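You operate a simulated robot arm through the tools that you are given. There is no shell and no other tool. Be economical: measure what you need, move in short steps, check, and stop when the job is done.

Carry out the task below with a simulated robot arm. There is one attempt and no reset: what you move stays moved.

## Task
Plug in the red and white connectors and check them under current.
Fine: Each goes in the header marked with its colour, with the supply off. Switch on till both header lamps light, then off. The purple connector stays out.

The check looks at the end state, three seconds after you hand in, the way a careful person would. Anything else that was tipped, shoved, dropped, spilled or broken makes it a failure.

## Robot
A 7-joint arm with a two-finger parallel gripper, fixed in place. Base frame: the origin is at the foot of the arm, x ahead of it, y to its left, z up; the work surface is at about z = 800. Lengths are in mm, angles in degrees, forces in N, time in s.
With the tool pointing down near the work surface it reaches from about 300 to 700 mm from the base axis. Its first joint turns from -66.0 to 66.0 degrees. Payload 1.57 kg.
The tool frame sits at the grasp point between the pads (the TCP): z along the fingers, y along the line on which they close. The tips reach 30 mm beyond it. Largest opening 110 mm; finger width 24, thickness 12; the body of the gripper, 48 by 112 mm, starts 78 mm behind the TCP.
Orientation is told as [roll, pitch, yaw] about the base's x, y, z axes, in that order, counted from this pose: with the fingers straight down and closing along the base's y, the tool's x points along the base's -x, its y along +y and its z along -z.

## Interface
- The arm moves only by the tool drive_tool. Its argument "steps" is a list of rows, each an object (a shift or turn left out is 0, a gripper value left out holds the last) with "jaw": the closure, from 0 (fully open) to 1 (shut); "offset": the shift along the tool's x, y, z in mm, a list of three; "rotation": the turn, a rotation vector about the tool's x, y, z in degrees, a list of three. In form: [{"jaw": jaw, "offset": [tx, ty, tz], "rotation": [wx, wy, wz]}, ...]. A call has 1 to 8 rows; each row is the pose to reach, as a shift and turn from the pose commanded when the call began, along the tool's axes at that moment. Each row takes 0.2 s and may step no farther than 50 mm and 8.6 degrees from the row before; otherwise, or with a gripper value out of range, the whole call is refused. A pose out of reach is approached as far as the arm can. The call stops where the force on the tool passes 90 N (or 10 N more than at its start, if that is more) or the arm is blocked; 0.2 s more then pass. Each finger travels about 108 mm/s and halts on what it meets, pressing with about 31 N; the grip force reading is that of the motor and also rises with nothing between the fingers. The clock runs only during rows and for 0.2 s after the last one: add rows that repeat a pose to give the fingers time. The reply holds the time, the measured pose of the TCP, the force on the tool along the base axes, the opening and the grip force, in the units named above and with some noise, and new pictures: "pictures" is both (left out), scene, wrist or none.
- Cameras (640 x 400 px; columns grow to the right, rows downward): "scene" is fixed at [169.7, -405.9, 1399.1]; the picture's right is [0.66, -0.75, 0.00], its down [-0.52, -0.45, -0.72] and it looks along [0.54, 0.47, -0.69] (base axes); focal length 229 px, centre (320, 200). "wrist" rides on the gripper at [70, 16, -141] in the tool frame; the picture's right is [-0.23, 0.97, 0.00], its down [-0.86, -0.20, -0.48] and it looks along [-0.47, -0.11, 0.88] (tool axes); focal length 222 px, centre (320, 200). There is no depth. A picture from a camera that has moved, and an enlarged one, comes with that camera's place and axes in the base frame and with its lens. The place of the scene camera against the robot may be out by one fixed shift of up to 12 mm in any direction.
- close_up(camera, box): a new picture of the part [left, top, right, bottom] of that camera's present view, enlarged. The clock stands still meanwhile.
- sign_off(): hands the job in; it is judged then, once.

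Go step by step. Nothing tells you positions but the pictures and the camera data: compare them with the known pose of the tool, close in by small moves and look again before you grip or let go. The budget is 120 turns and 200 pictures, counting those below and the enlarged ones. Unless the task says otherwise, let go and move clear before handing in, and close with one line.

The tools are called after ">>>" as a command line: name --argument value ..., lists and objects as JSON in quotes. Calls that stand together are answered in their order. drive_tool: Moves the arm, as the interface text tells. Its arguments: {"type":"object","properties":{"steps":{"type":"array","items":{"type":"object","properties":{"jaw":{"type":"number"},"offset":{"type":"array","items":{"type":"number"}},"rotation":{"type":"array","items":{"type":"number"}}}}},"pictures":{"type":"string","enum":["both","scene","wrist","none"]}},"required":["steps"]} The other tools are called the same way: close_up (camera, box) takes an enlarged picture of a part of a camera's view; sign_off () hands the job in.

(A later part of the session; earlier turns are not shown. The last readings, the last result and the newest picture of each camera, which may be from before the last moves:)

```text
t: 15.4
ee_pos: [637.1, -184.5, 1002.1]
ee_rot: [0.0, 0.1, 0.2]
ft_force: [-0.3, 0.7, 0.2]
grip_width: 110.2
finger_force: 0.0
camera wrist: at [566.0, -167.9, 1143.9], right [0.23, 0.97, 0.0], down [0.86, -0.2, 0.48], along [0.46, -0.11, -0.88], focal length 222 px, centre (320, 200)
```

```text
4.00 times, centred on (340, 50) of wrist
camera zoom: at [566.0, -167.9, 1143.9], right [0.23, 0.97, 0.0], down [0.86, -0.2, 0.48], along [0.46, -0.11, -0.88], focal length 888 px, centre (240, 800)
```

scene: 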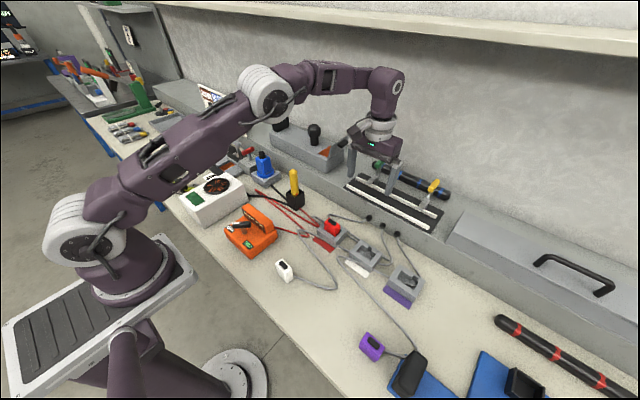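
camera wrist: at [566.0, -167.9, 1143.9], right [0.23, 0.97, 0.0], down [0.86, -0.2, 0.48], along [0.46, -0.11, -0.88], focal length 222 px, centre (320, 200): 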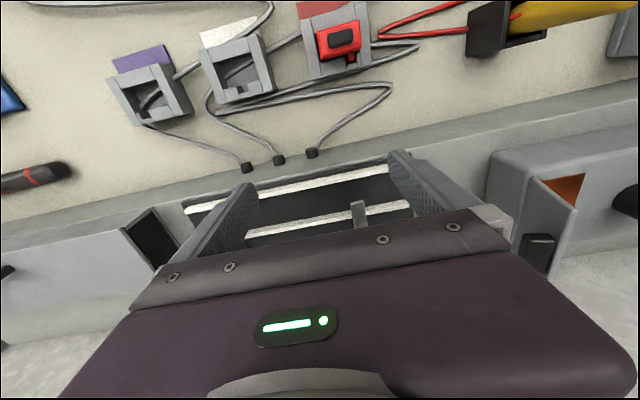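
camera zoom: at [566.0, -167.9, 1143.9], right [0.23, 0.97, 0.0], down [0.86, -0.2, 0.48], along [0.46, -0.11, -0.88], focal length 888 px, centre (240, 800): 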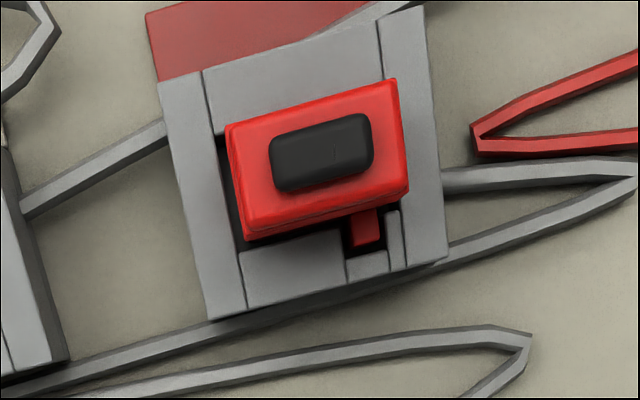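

The red key sits squarely in the notch, so red is home. Next is the white plug, which I'll hover over near (346,-130).

>>> drive_tool --steps '[{"offset": [45, 8, 0]}, {"offset": [90, 16, 0]}, {"offset": [135, 24, 10]}, {"offset": [180, 32, 20]}, {"offset": [225, 42, 35]}, {"offset": [265, 50, 60]}, {"offset": [290, 54, 90]}, {"offset": [290, 54, 98]}]' --pictures "wrist"

>>> close_up --camera "wrist" --box '[240, 110, 400, 210]'

```text
t: 17.2
ee_pos: [347.1, -130.8, 903.2]
ee_rot: [0.0, -0.1, 0.0]
ft_force: [-0.1, -0.2, -0.1]
grip_width: 110.2
finger_force: 0.1
camera wrist: at [276.8, -115.3, 1045.2], right [0.23, 0.97, 0.0], down [0.86, -0.2, 0.48], along [0.47, -0.11, -0.88], focal length 222 px, centre (320, 200)
```

wrist: 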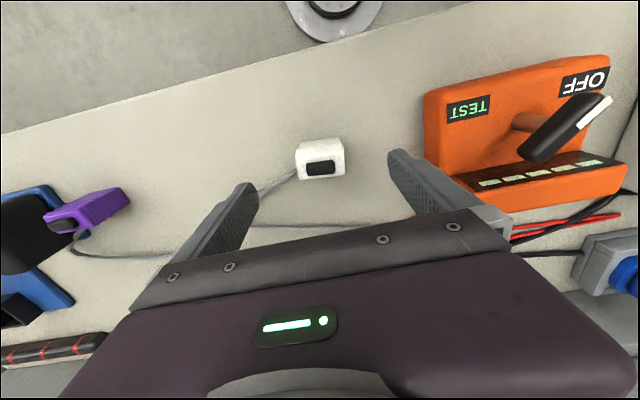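

```text
4.00 times, centred on (320, 160) of wrist
camera zoom: at [276.8, -115.3, 1045.2], right [0.23, 0.97, 0.0], down [0.86, -0.2, 0.48], along [0.47, -0.11, -0.88], focal length 888 px, centre (320, 360)
```

zoom: 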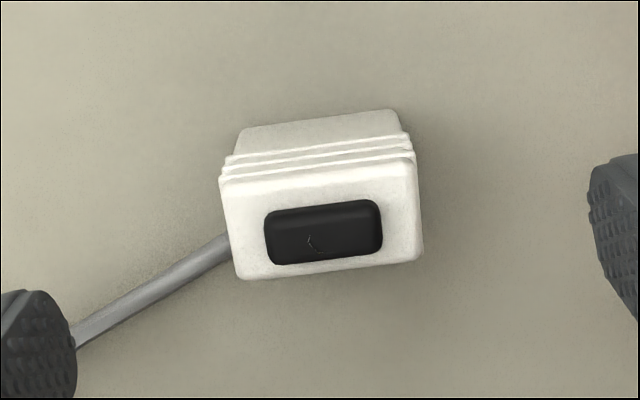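

The white plug is centred near (345,-130) with yaw about -5°. I'll align, descend and check.

>>> drive_tool --steps '[{"offset": [1.3, 1.1, 10], "rotation": [0, 0, 5], "jaw": 0.2}, {"offset": [1.3, 1.1, 30], "rotation": [0, 0, 5], "jaw": 0.4}, {"offset": [1.3, 1.1, 42], "rotation": [0, 0, 5], "jaw": 0.4}, {"offset": [1.3, 1.1, 42], "rotation": [0, 0, 5], "jaw": 0.4}]' --pictures "none"

>>> close_up --camera "wrist" --box '[240, 110, 400, 210]'

```text
t: 18.2
ee_pos: [344.7, -129.8, 862.5]
ee_rot: [0.0, 0.0, -4.9]
ft_force: [-0.3, 0.1, -0.3]
grip_width: 65.9
finger_force: 0.0
```

```text
4.00 times, centred on (320, 160) of wrist
camera zoom: at [276.7, -108.5, 1002.8], right [0.31, 0.95, 0.0], down [0.83, -0.27, 0.48], along [0.46, -0.15, -0.88], focal length 888 px, centre (320, 360)
```

zoom: 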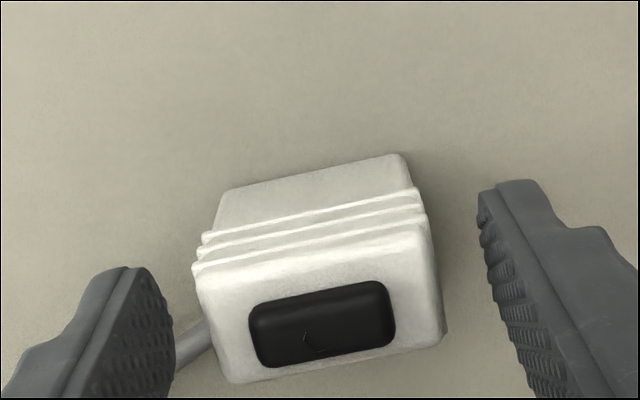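

The view matches the red grasp. I'll close, lift and square up the yaw.

>>> drive_tool --steps '[{"jaw": 0.55}, {"jaw": 1}, {"jaw": 1}, {"jaw": 1}, {"offset": [0, 0, -20], "jaw": 1}, {"offset": [0, 0, -60], "jaw": 1}, {"offset": [0, 0, -90], "rotation": [0, 0, -5], "jaw": 1}, {"offset": [0, 0, -90], "rotation": [0, 0, -5], "jaw": 1}]' --pictures "wrist"

```text
t: 20.0
ee_pos: [343.7, -132.5, 951.4]
ee_rot: [0.0, -0.1, 0.1]
ft_force: [0.3, 0.5, -0.8]
grip_width: 43.1
finger_force: 30.9
camera wrist: at [274.1, -116.7, 1092.0], right [0.23, 0.97, 0.0], down [0.86, -0.2, 0.48], along [0.47, -0.11, -0.88], focal length 222 px, centre (320, 200)
```

wrist: 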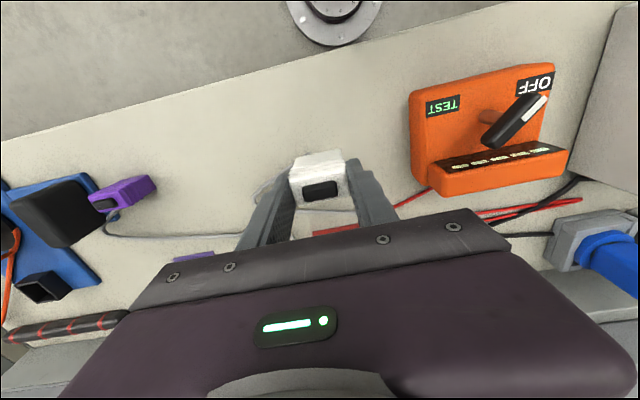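

White is gripped at 43.1 mm. I'll carry it over the white header, aiming for the red fit shifted by -125 in y.

>>> drive_tool --steps '[{"offset": [-32, -22, 0]}, {"offset": [-64, -44, 0]}, {"offset": [-96, -66, 0]}, {"offset": [-128, -88, 0]}, {"offset": [-160, -110, 0]}, {"offset": [-192.3, -132.6, 0]}, {"offset": [-192.3, -132.6, 20]}, {"offset": [-192.3, -132.6, 40]}]'

>>> close_up --camera "wrist" --box '[240, 110, 400, 210]'

>>> close_up --camera "scene" --box '[325, 205, 405, 275]'

```text
t: 21.8
ee_pos: [539.6, -264.0, 911.1]
ee_rot: [0.1, 0.0, -0.1]
ft_force: [-0.4, -0.1, -0.5]
grip_width: 42.8
finger_force: 31.1
camera wrist: at [469.2, -247.6, 1052.0], right [0.23, 0.97, 0.0], down [0.86, -0.2, 0.48], along [0.47, -0.11, -0.88], focal length 222 px, centre (320, 200)
```

scene: 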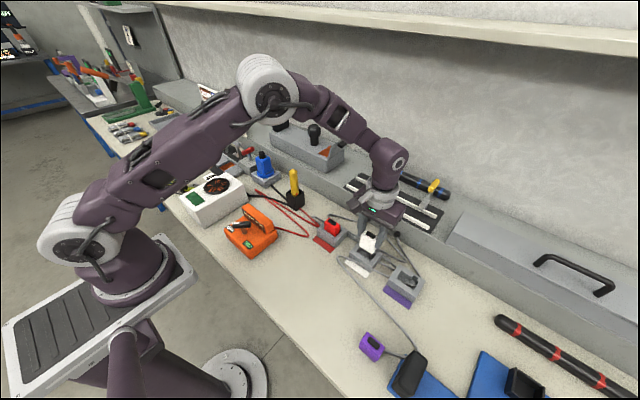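
wrist: 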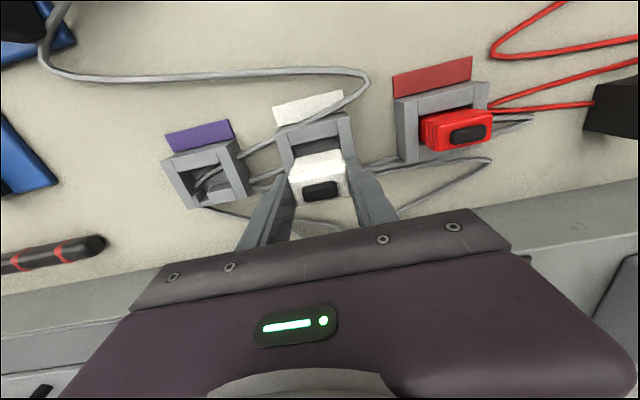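

```text
4.00 times, centred on (320, 160) of wrist
camera zoom: at [469.2, -247.6, 1052.0], right [0.23, 0.97, 0.0], down [0.86, -0.2, 0.48], along [0.47, -0.11, -0.88], focal length 888 px, centre (320, 360)
```

zoom: 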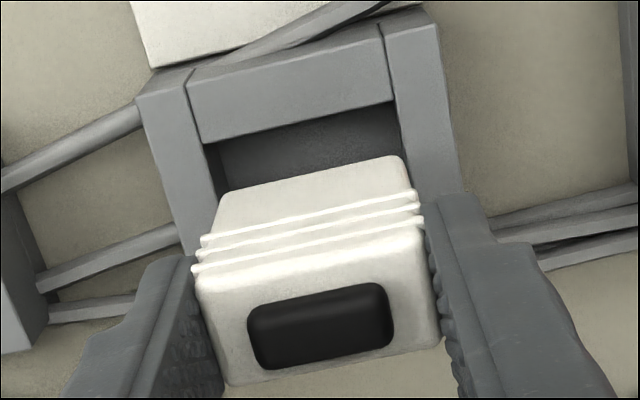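

```text
5.71 times, centred on (365, 240) of scene
camera zoom: at [169.7, -405.9, 1399.1], right [0.66, -0.75, 0.0], down [-0.52, -0.45, -0.72], along [0.54, 0.47, -0.69], focal length 1308 px, centre (63, -29)
```

zoom: 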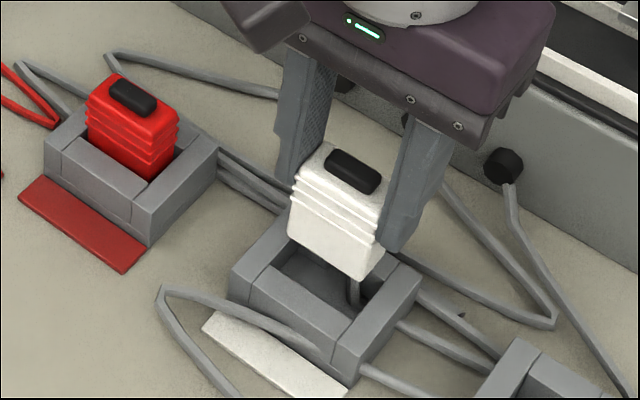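

The measured pose is a little off, about +2 in x and +1.3 in y against the header. I'll correct it and start the descent.

>>> drive_tool --steps '[{"offset": [2.5, -1.3, 0]}, {"offset": [2.5, -1.3, 8]}, {"offset": [2.5, -1.3, 15]}, {"offset": [2.5, -1.3, 21]}, {"offset": [2.5, -1.3, 21]}]' --pictures "none"

>>> close_up --camera "wrist" --box '[240, 110, 400, 210]'

>>> close_up --camera "scene" --box '[325, 215, 405, 265]'

```text
t: 23.0
ee_pos: [534.6, -264.9, 890.7]
ee_rot: [0.0, 0.0, 0.0]
ft_force: [-0.6, 0.0, -0.7]
grip_width: 42.9
finger_force: 30.8
```

```text
4.00 times, centred on (320, 160) of wrist
camera zoom: at [464.8, -248.5, 1031.6], right [0.23, 0.97, 0.0], down [0.86, -0.2, 0.48], along [0.47, -0.11, -0.88], focal length 888 px, centre (320, 360)
```

zoom: 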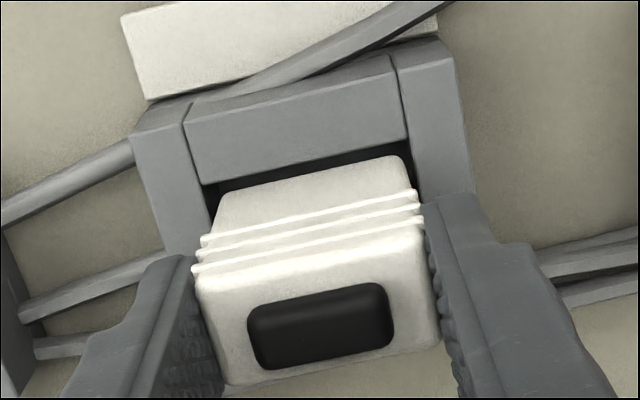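

```text
8.00 times, centred on (365, 240) of scene
camera zoom: at [169.7, -405.9, 1399.1], right [0.66, -0.75, 0.0], down [-0.52, -0.45, -0.72], along [0.54, 0.47, -0.69], focal length 1832 px, centre (-40, -120)
```

zoom: 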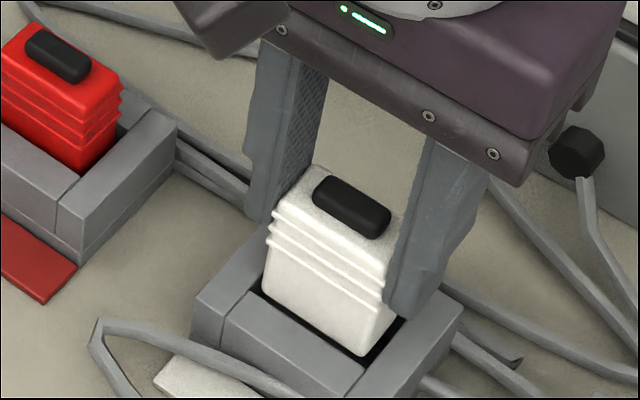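

I'll nudge x by +1.5 to match the red view, then continue down in steps.

>>> drive_tool --steps '[{"offset": [-1.5, 0, 0]}, {"offset": [-1.5, 0, 4]}, {"offset": [-1.5, 0, 8]}, {"offset": [-1.5, 0, 11]}, {"offset": [-1.5, 0, 14]}]' --pictures "none"

>>> close_up --camera "wrist" --box '[240, 110, 400, 210]'

```text
t: 24.2
ee_pos: [537.5, -264.2, 877.8]
ee_rot: [0.0, 0.1, 0.0]
ft_force: [-0.5, 0.8, -0.2]
grip_width: 43.0
finger_force: 31.1
```

```text
4.00 times, centred on (320, 160) of wrist
camera zoom: at [466.5, -248.3, 1018.1], right [0.23, 0.97, 0.0], down [0.86, -0.2, 0.48], along [0.47, -0.11, -0.88], focal length 888 px, centre (320, 360)
```

zoom: 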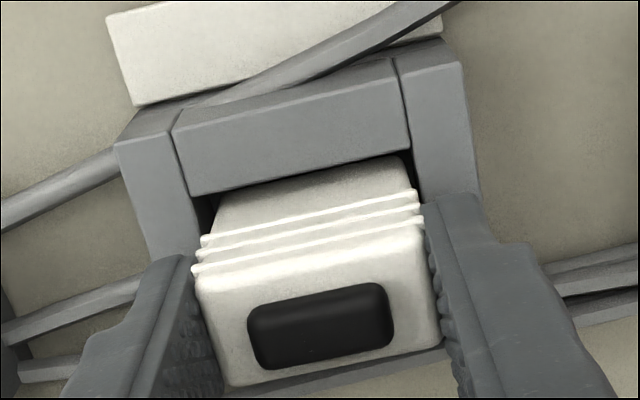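

>>> drive_tool --steps '[{"offset": [0, 0, 2]}, {"offset": [0, 0, 4]}, {"offset": [0, 0, 6]}, {"offset": [0, 0, 7.5]}]' --pictures "none"

>>> close_up --camera "scene" --box '[325, 215, 405, 265]'

```text
t: 25.2
ee_pos: [536.7, -264.6, 871.0]
ee_rot: [0.0, -0.2, 0.1]
ft_force: [-2.8, 4.5, 30.0]
grip_width: 42.9
finger_force: 31.0
```

```text
8.00 times, centred on (365, 240) of scene
camera zoom: at [169.1, -405.6, 1399.2], right [0.66, -0.75, 0.0], down [-0.52, -0.45, -0.72], along [0.55, 0.47, -0.69], focal length 1832 px, centre (-40, -120)
```

zoom: 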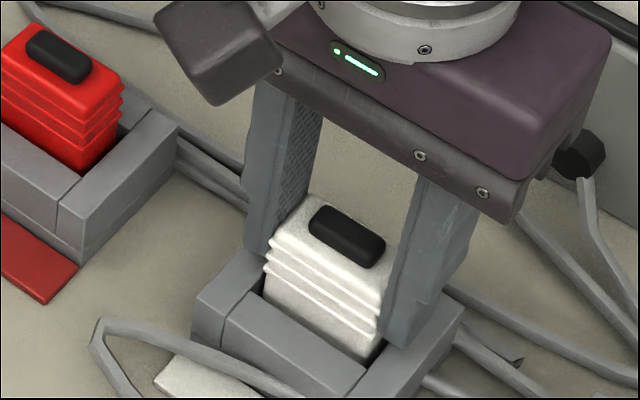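

White reached the same height and force as red. I'll release and check its key from behind.

>>> drive_tool --steps '[{"offset": [0, 0, 0], "jaw": 0.45}, {"offset": [0, 0, 0], "jaw": 0.45}, {"offset": [0, 0, -40], "jaw": 0.45}, {"offset": [0, 0, -85], "jaw": 0.3}, {"offset": [-40, 20, -110], "jaw": 0.3}, {"offset": [-75, 40, -130], "jaw": 0.3}, {"offset": [-95, 50, -130], "jaw": 0.3}, {"offset": [-95, 50, -130], "jaw": 0.3}]' --pictures "wrist"

>>> close_up --camera "wrist" --box '[200, 0, 440, 150]'

>>> close_up --camera "scene" --box '[300, 205, 400, 275]'

```text
refused: row 5 steps farther than a row can; nothing moved
```

```text
2.67 times, centred on (320, 75) of wrist
camera zoom: at [466.3, -248.1, 1011.3], right [0.23, 0.97, 0.0], down [0.85, -0.2, 0.48], along [0.47, -0.11, -0.88], focal length 592 px, centre (320, 533)
```

zoom: 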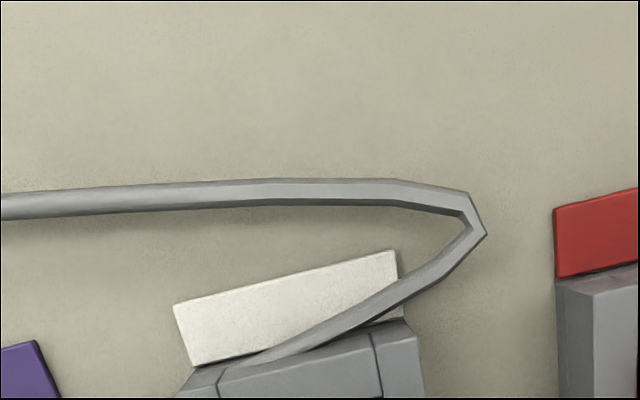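

```text
5.71 times, centred on (350, 240) of scene
camera zoom: at [169.1, -405.6, 1399.2], right [0.66, -0.75, 0.0], down [-0.52, -0.45, -0.72], along [0.55, 0.47, -0.69], focal length 1308 px, centre (149, -29)
```

zoom: 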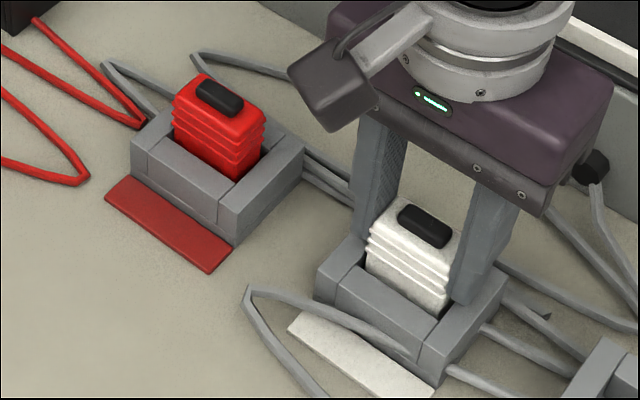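

One row was too long, so I'll repeat it in shorter rows.

>>> drive_tool --steps '[{"offset": [0, 0, 0], "jaw": 0.45}, {"offset": [0, 0, 0], "jaw": 0.45}, {"offset": [0, 0, -45], "jaw": 0.45}, {"offset": [0, 0, -88], "jaw": 0.3}, {"offset": [-30, 16, -115], "jaw": 0.3}, {"offset": [-65, 34, -130], "jaw": 0.3}, {"offset": [-95, 50, -130], "jaw": 0.3}, {"offset": [-95, 50, -130], "jaw": 0.3}]' --pictures "wrist"

>>> close_up --camera "wrist" --box '[200, 0, 440, 150]'

>>> close_up --camera "scene" --box '[300, 205, 400, 275]'

```text
t: 27.0
ee_pos: [630.3, -213.1, 998.9]
ee_rot: [0.0, 0.0, 0.0]
ft_force: [0.0, -1.2, 0.2]
grip_width: 77.0
finger_force: 0.1
camera wrist: at [560.7, -197.3, 1140.7], right [0.23, 0.97, 0.0], down [0.86, -0.2, 0.48], along [0.47, -0.11, -0.88], focal length 222 px, centre (320, 200)
```

wrist: 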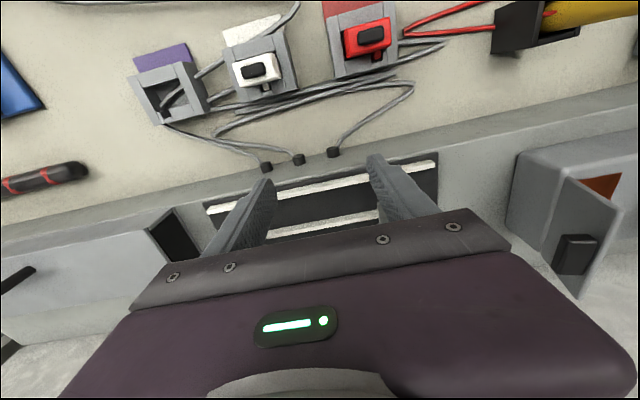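

```text
2.67 times, centred on (320, 75) of wrist
camera zoom: at [560.7, -197.3, 1140.7], right [0.23, 0.97, 0.0], down [0.86, -0.2, 0.48], along [0.47, -0.11, -0.88], focal length 592 px, centre (320, 533)
```

zoom: 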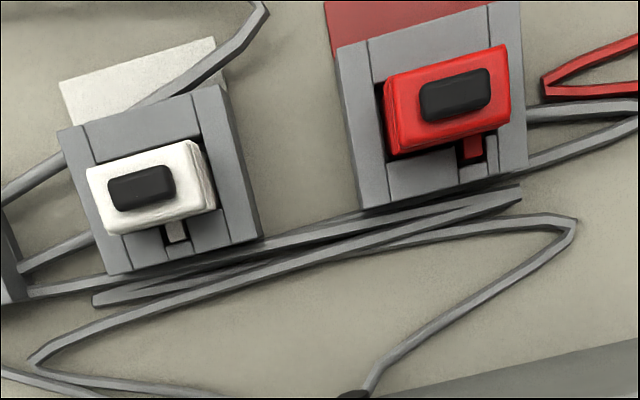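

```text
5.71 times, centred on (350, 240) of scene
camera zoom: at [169.7, -405.9, 1399.1], right [0.66, -0.75, 0.0], down [-0.52, -0.45, -0.72], along [0.54, 0.47, -0.69], focal length 1308 px, centre (149, -29)
```

zoom: 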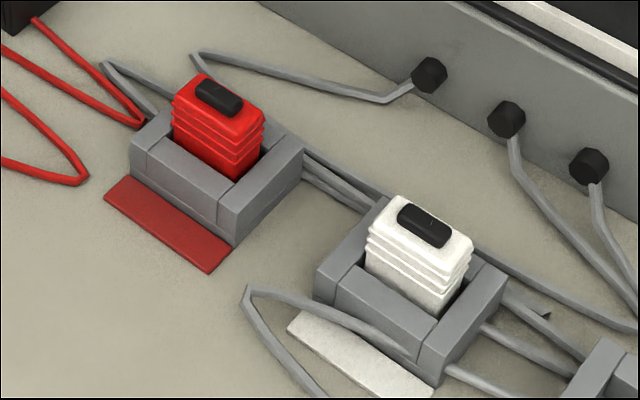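

Both keys are in their notches and both plugs sit level at the same height. Now I'll go over the orange tester to study its lever.

>>> drive_tool --steps '[{"offset": [29, 32, -15]}, {"offset": [58, 64, -30]}, {"offset": [87, 96, -40]}, {"offset": [116, 128, -40]}, {"offset": [145, 160, -40]}, {"offset": [174, 192, -40]}, {"offset": [203, 224, -40]}, {"offset": [231, 253, -40]}]'

>>> close_up --camera "wrist" --box '[230, 60, 430, 185]'

>>> close_up --camera "scene" --box '[210, 195, 290, 265]'

```text
t: 28.8
ee_pos: [400.6, 38.7, 1040.1]
ee_rot: [0.1, 0.1, 0.0]
ft_force: [-0.4, 0.5, 0.1]
grip_width: 77.0
finger_force: 0.1
camera wrist: at [330.1, 54.5, 1180.5], right [0.23, 0.97, 0.0], down [0.86, -0.2, 0.48], along [0.47, -0.11, -0.88], focal length 222 px, centre (320, 200)
```

scene: 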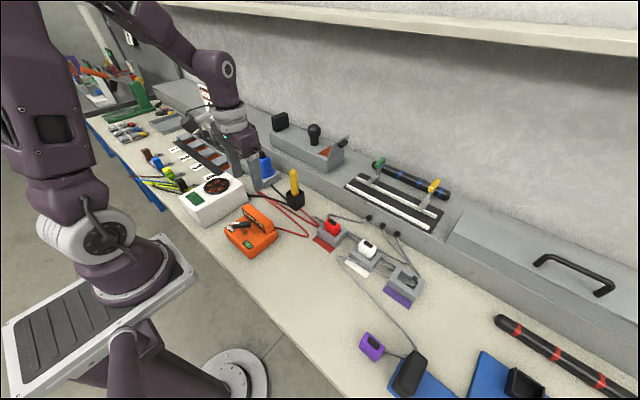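
wrist: 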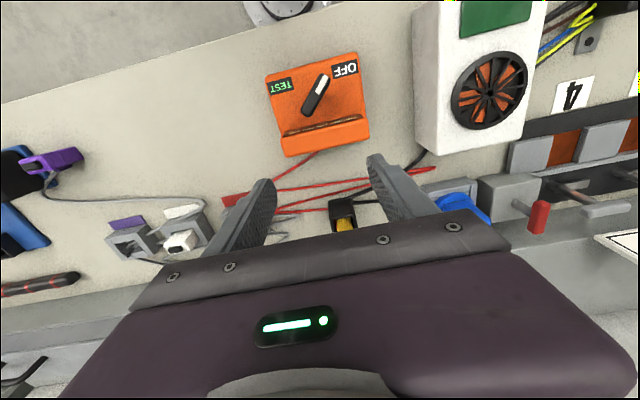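

```text
3.20 times, centred on (330, 122) of wrist
camera zoom: at [330.1, 54.5, 1180.5], right [0.23, 0.97, 0.0], down [0.86, -0.2, 0.48], along [0.47, -0.11, -0.88], focal length 711 px, centre (288, 448)
```

zoom: 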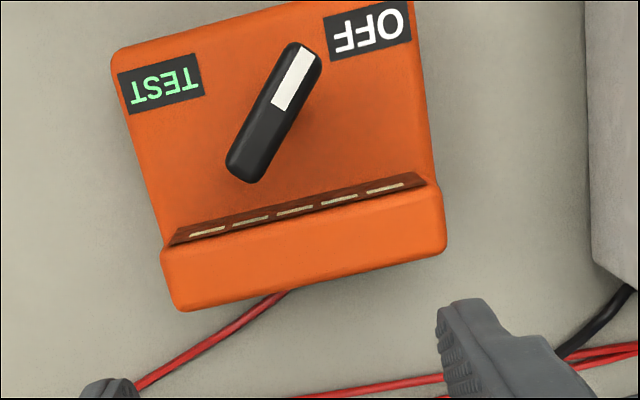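

```text
5.71 times, centred on (250, 230) of scene
camera zoom: at [169.7, -405.9, 1399.1], right [0.66, -0.75, 0.0], down [-0.52, -0.45, -0.72], along [0.54, 0.47, -0.69], focal length 1308 px, centre (720, 29)
```

zoom: 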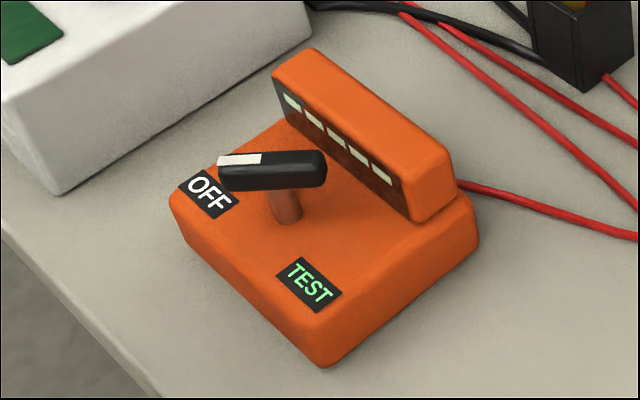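

The tester has a T-bar knob at about z=885, pointing at OFF, centred near (347,45). I'll zoom to find its pivot.

>>> close_up --camera "wrist" --box '[280, 60, 360, 130]'

>>> close_up --camera "scene" --box '[230, 210, 260, 240]'

```text
5.71 times, centred on (320, 95) of wrist
camera zoom: at [330.1, 54.5, 1180.5], right [0.23, 0.97, 0.0], down [0.86, -0.2, 0.48], along [0.47, -0.11, -0.88], focal length 1269 px, centre (320, 800)
```

zoom: 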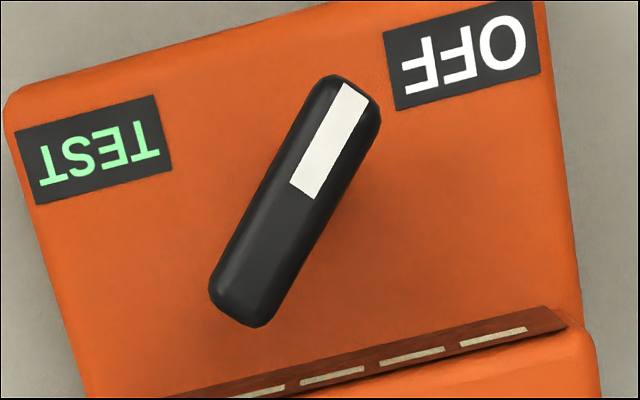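

```text
13.33 times, centred on (245, 225) of scene
camera zoom: at [169.7, -405.9, 1399.1], right [0.66, -0.75, 0.0], down [-0.52, -0.45, -0.72], along [0.54, 0.47, -0.69], focal length 3053 px, centre (1320, -133)
```

zoom: 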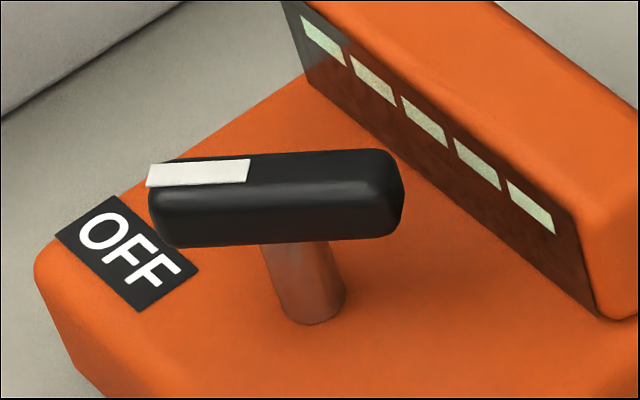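

The pivot is at the bar's centre, (346,45.5), with the bar at 137°. I'll turn the gripper to yaw -43 above it with a narrow opening.

>>> drive_tool --steps '[{"offset": [9, 1, 0], "rotation": [0, 0, 7.2], "jaw": 0.67}, {"offset": [18, 2, 10], "rotation": [0, 0, 14.4]}, {"offset": [27, 3, 25], "rotation": [0, 0, 21.6]}, {"offset": [36, 4, 45], "rotation": [0, 0, 28.8]}, {"offset": [45, 6, 65], "rotation": [0, 0, 36]}, {"offset": [54.1, 7, 80], "rotation": [0, 0, 43]}, {"offset": [54.1, 7, 80], "rotation": [0, 0, 43]}]'

>>> close_up --camera "wrist" --box '[240, 110, 400, 210]'

>>> close_up --camera "scene" --box '[200, 170, 300, 260]'

```text
t: 30.4
ee_pos: [347.1, 44.8, 958.6]
ee_rot: [0.0, 0.0, -43.1]
ft_force: [-0.1, -0.2, 0.3]
grip_width: 36.4
finger_force: 0.1
camera wrist: at [306.2, 104.5, 1100.0], right [0.83, 0.56, 0.0], down [0.49, -0.73, 0.48], along [0.27, -0.4, -0.88], focal length 222 px, centre (320, 200)
```

scene: 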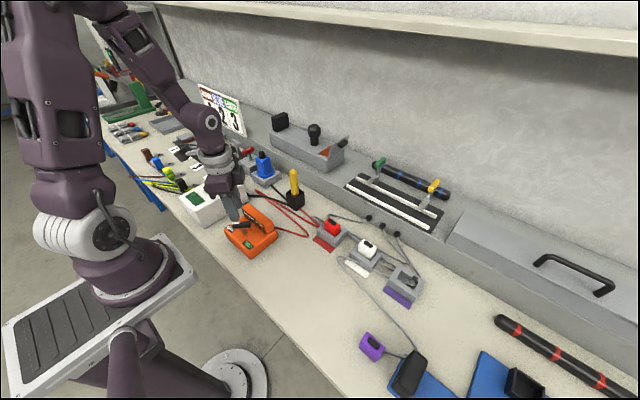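
wrist: 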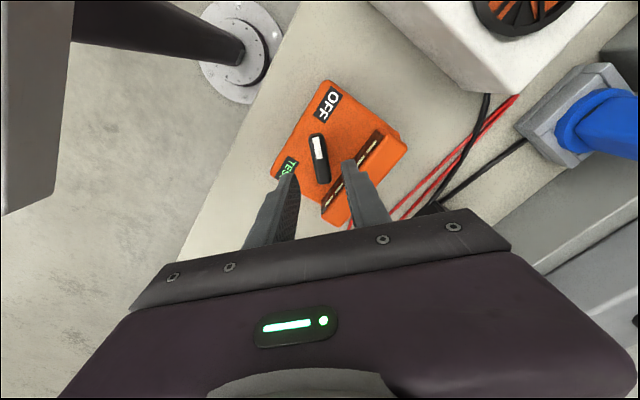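

```text
4.00 times, centred on (320, 160) of wrist
camera zoom: at [306.2, 104.5, 1100.0], right [0.83, 0.56, 0.0], down [0.49, -0.73, 0.48], along [0.27, -0.4, -0.88], focal length 888 px, centre (320, 360)
```

zoom: 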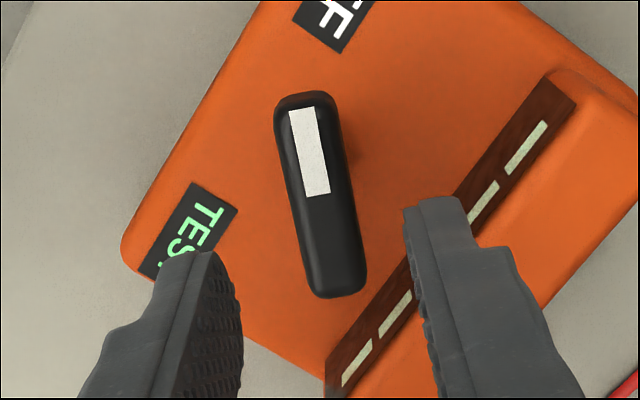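

```text
4.44 times, centred on (250, 215) of scene
camera zoom: at [169.7, -405.9, 1399.1], right [0.66, -0.75, 0.0], down [-0.52, -0.45, -0.72], along [0.54, 0.47, -0.69], focal length 1018 px, centre (631, 133)
```

zoom: 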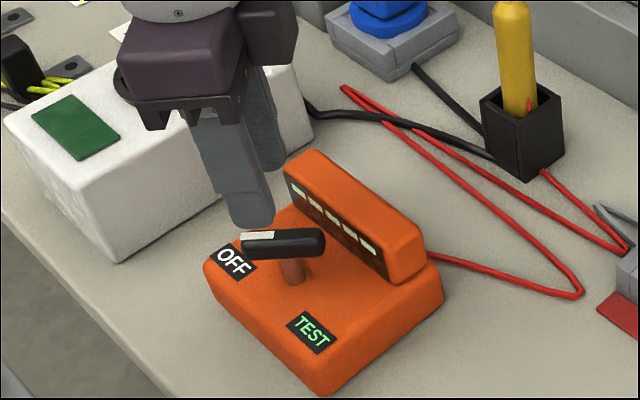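

The bar is at 135°, about 1.5 mm off the TCP. I'll correct 2° and descend to straddle it.

>>> drive_tool --steps '[{"offset": [1.8, 0, 0], "rotation": [0, 0, 2]}, {"offset": [1.8, 0, 30], "rotation": [0, 0, 2]}, {"offset": [1.8, 0, 45], "rotation": [0, 0, 2]}, {"offset": [1.8, 0, 61], "rotation": [0, 0, 2]}, {"offset": [1.8, 0, 61], "rotation": [0, 0, 2]}]' --pictures "none"

>>> close_up --camera "wrist" --box '[240, 110, 400, 210]'

>>> close_up --camera "scene" --box '[210, 195, 290, 265]'

```text
t: 31.6
ee_pos: [344.2, 47.0, 899.2]
ee_rot: [0.0, 0.0, -45.0]
ft_force: [-0.6, -0.6, 0.0]
grip_width: 36.2
finger_force: 0.0
```

```text
4.00 times, centred on (320, 160) of wrist
camera zoom: at [306.7, 107.6, 1039.5], right [0.85, 0.53, 0.0], down [0.46, -0.75, 0.48], along [0.25, -0.41, -0.88], focal length 888 px, centre (320, 360)
```

zoom: 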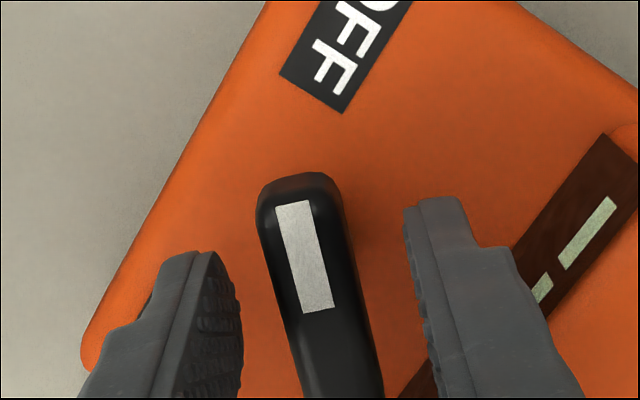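

```text
5.71 times, centred on (250, 230) of scene
camera zoom: at [169.7, -405.9, 1399.1], right [0.66, -0.75, 0.0], down [-0.52, -0.45, -0.72], along [0.54, 0.47, -0.69], focal length 1308 px, centre (720, 29)
```

zoom: 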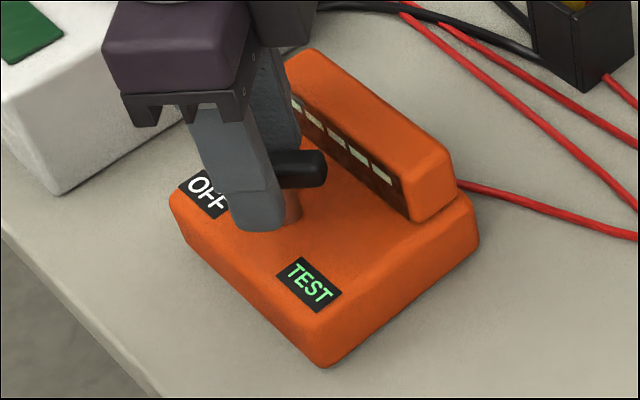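

The fingers straddle the bar well. I'll close on it and check.

>>> drive_tool --steps '[{"jaw": 0.8}, {"jaw": 1}, {"jaw": 1}]' --pictures "wrist"

```text
t: 32.4
ee_pos: [344.7, 46.0, 899.4]
ee_rot: [0.0, 0.0, -44.9]
ft_force: [0.3, -0.2, -0.5]
grip_width: 15.5
finger_force: 30.7
camera wrist: at [306.7, 107.7, 1039.6], right [0.85, 0.53, 0.0], down [0.46, -0.75, 0.48], along [0.25, -0.41, -0.88], focal length 222 px, centre (320, 200)
```

wrist: 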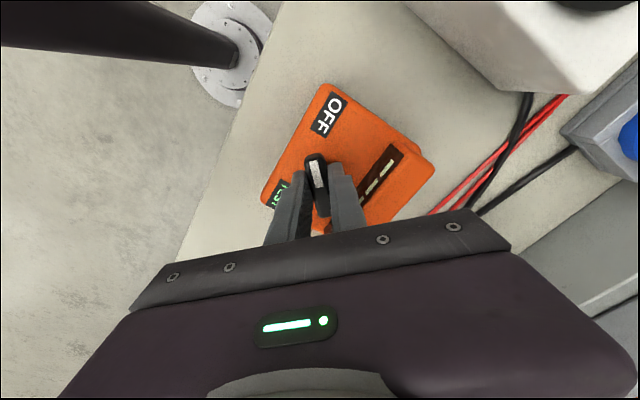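

The bar is gripped with no load. I'll turn toward TEST, which is base yaw positive, and watch the force.

>>> drive_tool --steps '[{"rotation": [0, 0, -7.5]}, {"rotation": [0, 0, -15]}, {"rotation": [0, 0, -22.5]}, {"rotation": [0, 0, -30]}, {"rotation": [0, 0, -37.5]}, {"rotation": [0, 0, -45]}]'

>>> close_up --camera "scene" --box '[210, 195, 290, 265]'

```text
t: 33.8
ee_pos: [344.9, 47.6, 898.9]
ee_rot: [0.0, -0.2, 0.3]
ft_force: [6.4, -6.2, 9.7]
grip_width: 15.6
finger_force: 31.0
camera wrist: at [275.0, 63.0, 1039.5], right [0.22, 0.97, 0.0], down [0.85, -0.2, 0.48], along [0.47, -0.11, -0.88], focal length 222 px, centre (320, 200)
```

scene: 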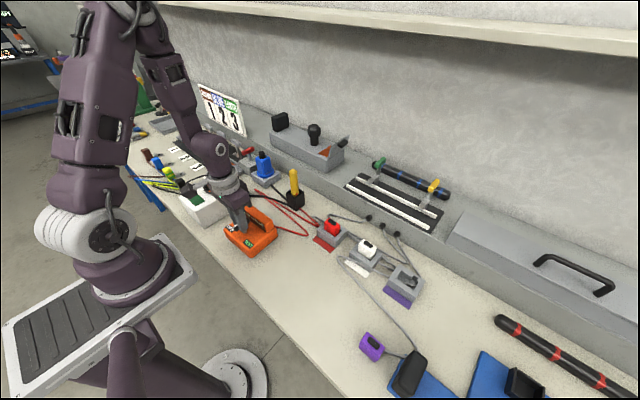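
wrist: 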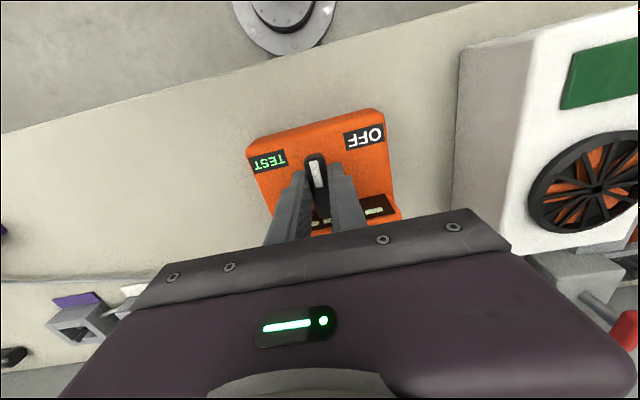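

```text
5.71 times, centred on (250, 230) of scene
camera zoom: at [169.7, -406.1, 1399.0], right [0.66, -0.75, 0.0], down [-0.52, -0.45, -0.72], along [0.54, 0.47, -0.69], focal length 1308 px, centre (720, 29)
```

zoom: 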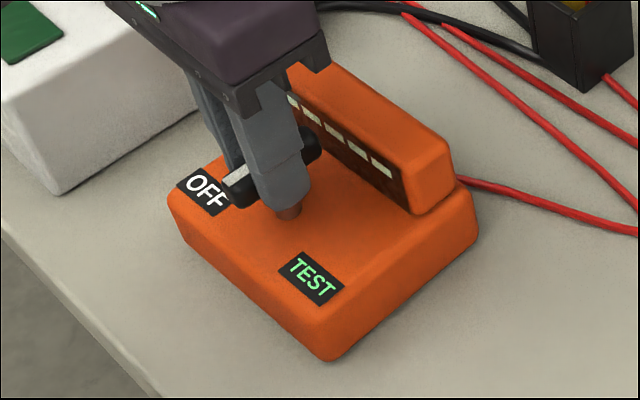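

The knob turns to halfway with small side loads, about 6 N each in +x and -y. I'll shift about 1 mm to relieve that and turn the rest of the way to TEST.

>>> drive_tool --steps '[{"offset": [-0.7, -1, -0.7], "rotation": [0, 0, -7.5]}, {"offset": [-0.7, -1, -0.7], "rotation": [0, 0, -15]}, {"offset": [-0.7, -1, -0.7], "rotation": [0, 0, -22.5]}]'

>>> close_up --camera "scene" --box '[210, 195, 290, 265]'

>>> close_up --camera "scene" --box '[300, 205, 440, 310]'

```text
t: 34.6
ee_pos: [344.9, 45.0, 898.8]
ee_rot: [0.0, -0.1, 22.7]
ft_force: [-0.5, 0.9, 0.3]
grip_width: 15.5
finger_force: 31.2
camera wrist: at [274.6, 33.9, 1040.4], right [-0.17, 0.99, 0.0], down [0.87, 0.15, 0.48], along [0.47, 0.08, -0.88], focal length 222 px, centre (320, 200)
```

scene: 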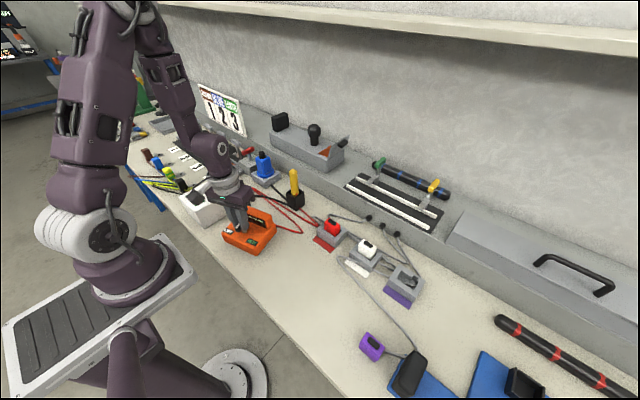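
wrist: 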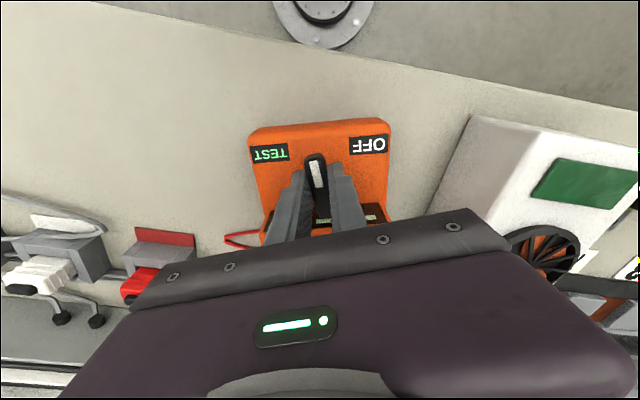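

```text
5.71 times, centred on (250, 230) of scene
camera zoom: at [169.7, -405.9, 1399.0], right [0.66, -0.75, 0.0], down [-0.52, -0.45, -0.72], along [0.54, 0.47, -0.69], focal length 1308 px, centre (720, 29)
```

zoom: 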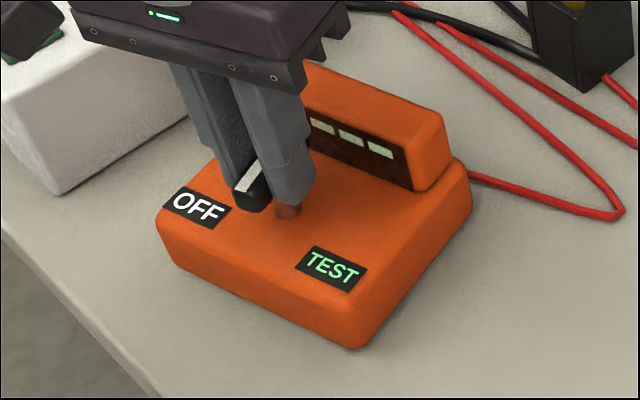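

```text
3.81 times, centred on (370, 258) of scene
camera zoom: at [169.7, -405.9, 1399.0], right [0.66, -0.75, 0.0], down [-0.52, -0.45, -0.72], along [0.54, 0.47, -0.69], focal length 872 px, centre (130, -19)
```

zoom: 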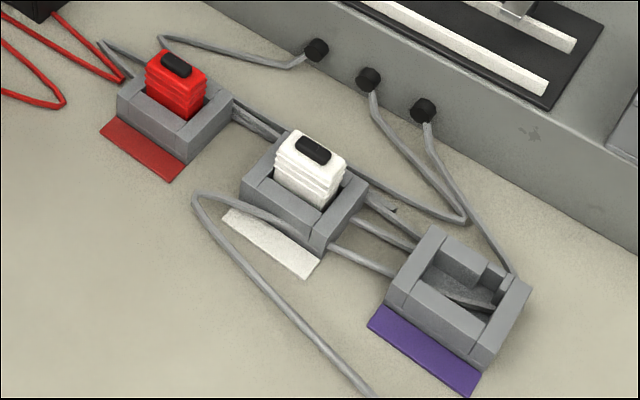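

The tester isn't fixed. It has turned about 15° along with the knob, and the knob itself is only about 8° past halfway relative to the box. I'll press down lightly through the grip to hold the box by friction, then keep turning.

>>> drive_tool --steps '[{"offset": [0, 0, 1.5]}, {"offset": [0, 0, 2.5]}, {"offset": [0, 0, 2.5], "rotation": [0, 0, -5]}, {"offset": [0, 0, 2.5], "rotation": [0, 0, -10]}]' --pictures "wrist"

>>> close_up --camera "scene" --box '[210, 195, 290, 265]'

```text
t: 35.6
ee_pos: [346.5, 44.1, 896.3]
ee_rot: [0.0, -0.2, 32.5]
ft_force: [7.0, -8.2, 30.0]
grip_width: 15.7
finger_force: 31.3
camera wrist: at [277.6, 21.4, 1037.6], right [-0.33, 0.94, 0.0], down [0.83, 0.29, 0.48], along [0.45, 0.16, -0.88], focal length 222 px, centre (320, 200)
```

wrist: 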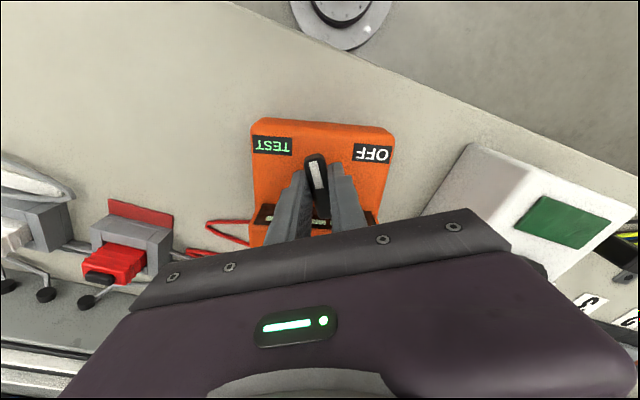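

```text
5.71 times, centred on (250, 230) of scene
camera zoom: at [169.5, -406.1, 1399.0], right [0.66, -0.75, 0.0], down [-0.52, -0.45, -0.72], along [0.54, 0.47, -0.69], focal length 1308 px, centre (720, 29)
```

zoom: 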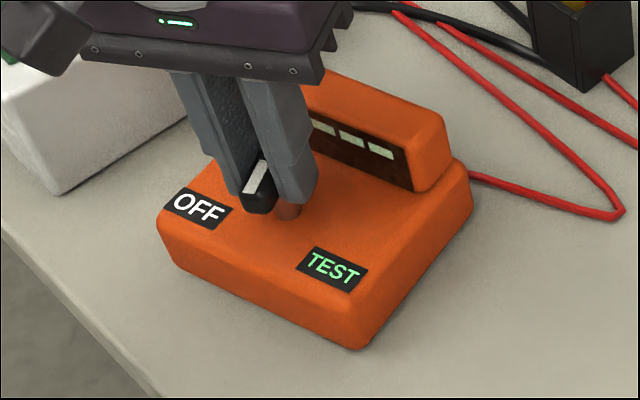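

With 30 N down, the box stays put and the knob turns. I'll continue this way.

>>> drive_tool --steps '[{"offset": [0, 0, 0.5], "rotation": [0, 0, -6]}, {"offset": [0, 0, 0.7], "rotation": [0, 0, -12]}, {"offset": [0, 0, 1], "rotation": [0, 0, -18]}, {"offset": [0, 0, 1], "rotation": [0, 0, -24]}]'

>>> close_up --camera "scene" --box '[210, 195, 290, 265]'

>>> close_up --camera "scene" --box '[300, 205, 440, 310]'

```text
t: 36.6
ee_pos: [345.7, 46.0, 895.1]
ee_rot: [0.0, -0.2, 56.6]
ft_force: [13.6, -11.9, 28.3]
grip_width: 15.4
finger_force: 30.7
camera wrist: at [292.9, -3.8, 1036.2], right [-0.69, 0.72, 0.0], down [0.64, 0.6, 0.48], along [0.35, 0.33, -0.88], focal length 222 px, centre (320, 200)
```

scene: 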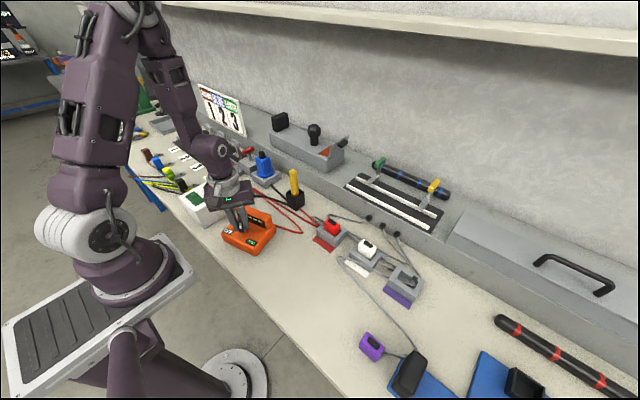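
wrist: 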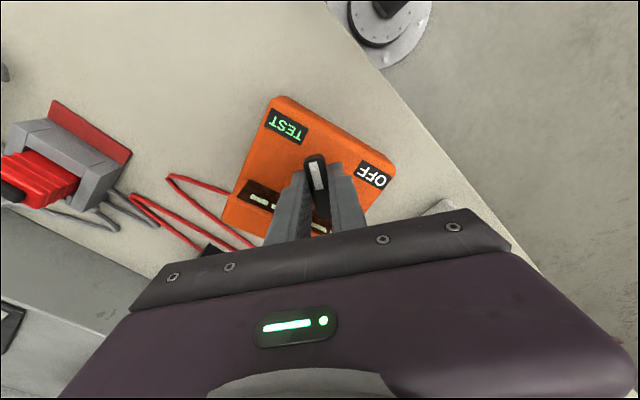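

```text
5.71 times, centred on (250, 230) of scene
camera zoom: at [169.7, -406.2, 1398.9], right [0.66, -0.75, 0.0], down [-0.52, -0.45, -0.72], along [0.54, 0.47, -0.69], focal length 1308 px, centre (720, 29)
```

zoom: 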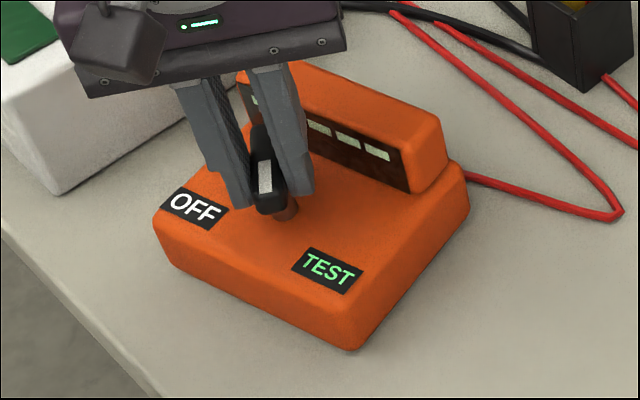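

```text
3.81 times, centred on (370, 258) of scene
camera zoom: at [169.7, -406.2, 1398.9], right [0.66, -0.75, 0.0], down [-0.52, -0.45, -0.72], along [0.54, 0.47, -0.69], focal length 872 px, centre (130, -19)
```

zoom: 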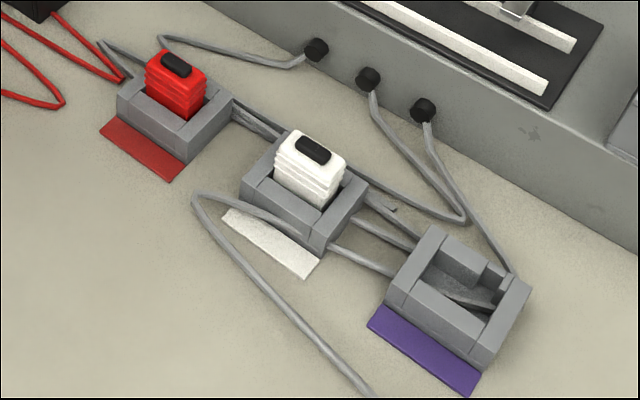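

The pointer is about 221° relative to the box, close to the expected 225° for TEST. I'll go a bit further and relieve the side load.

>>> drive_tool --steps '[{"offset": [0.2, -0.8, 0.3], "rotation": [0, 0, -4]}, {"offset": [0.2, -0.8, 0.3], "rotation": [0, 0, -7]}, {"offset": [0.2, -0.8, 0.3], "rotation": [0, 0, -7]}]' --pictures "wrist"

>>> close_up --camera "scene" --box '[210, 195, 290, 265]'

>>> close_up --camera "scene" --box '[300, 205, 440, 310]'

```text
t: 37.4
ee_pos: [344.0, 45.0, 894.9]
ee_rot: [0.3, 0.2, 63.7]
ft_force: [-0.8, -0.3, 0.4]
grip_width: 15.3
finger_force: 30.9
camera wrist: at [299.1, -10.2, 1036.5], right [-0.77, 0.64, 0.0], down [0.56, 0.68, 0.48], along [0.3, 0.37, -0.88], focal length 222 px, centre (320, 200)
```

wrist: 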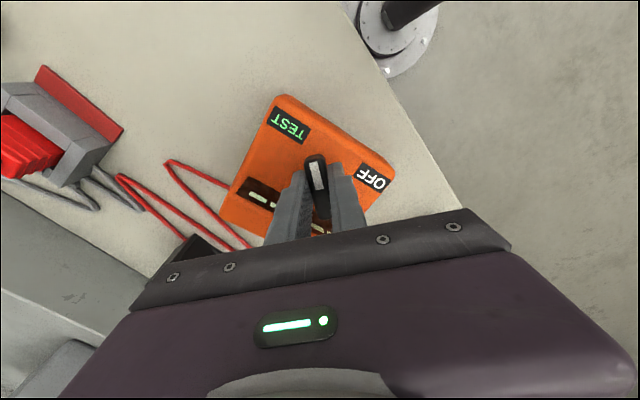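

```text
5.71 times, centred on (250, 230) of scene
camera zoom: at [169.7, -405.9, 1399.0], right [0.66, -0.75, 0.0], down [-0.52, -0.45, -0.72], along [0.54, 0.47, -0.69], focal length 1308 px, centre (720, 29)
```

zoom: 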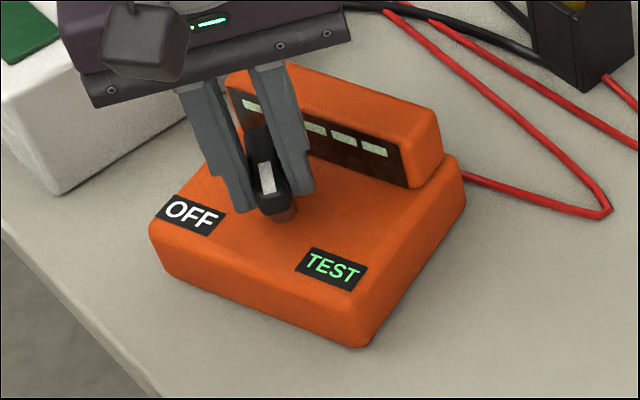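

```text
3.81 times, centred on (370, 258) of scene
camera zoom: at [169.7, -405.9, 1399.0], right [0.66, -0.75, 0.0], down [-0.52, -0.45, -0.72], along [0.54, 0.47, -0.69], focal length 872 px, centre (130, -19)
```

zoom: 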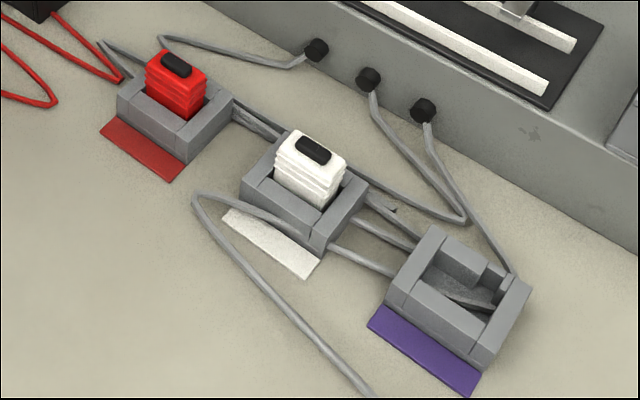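

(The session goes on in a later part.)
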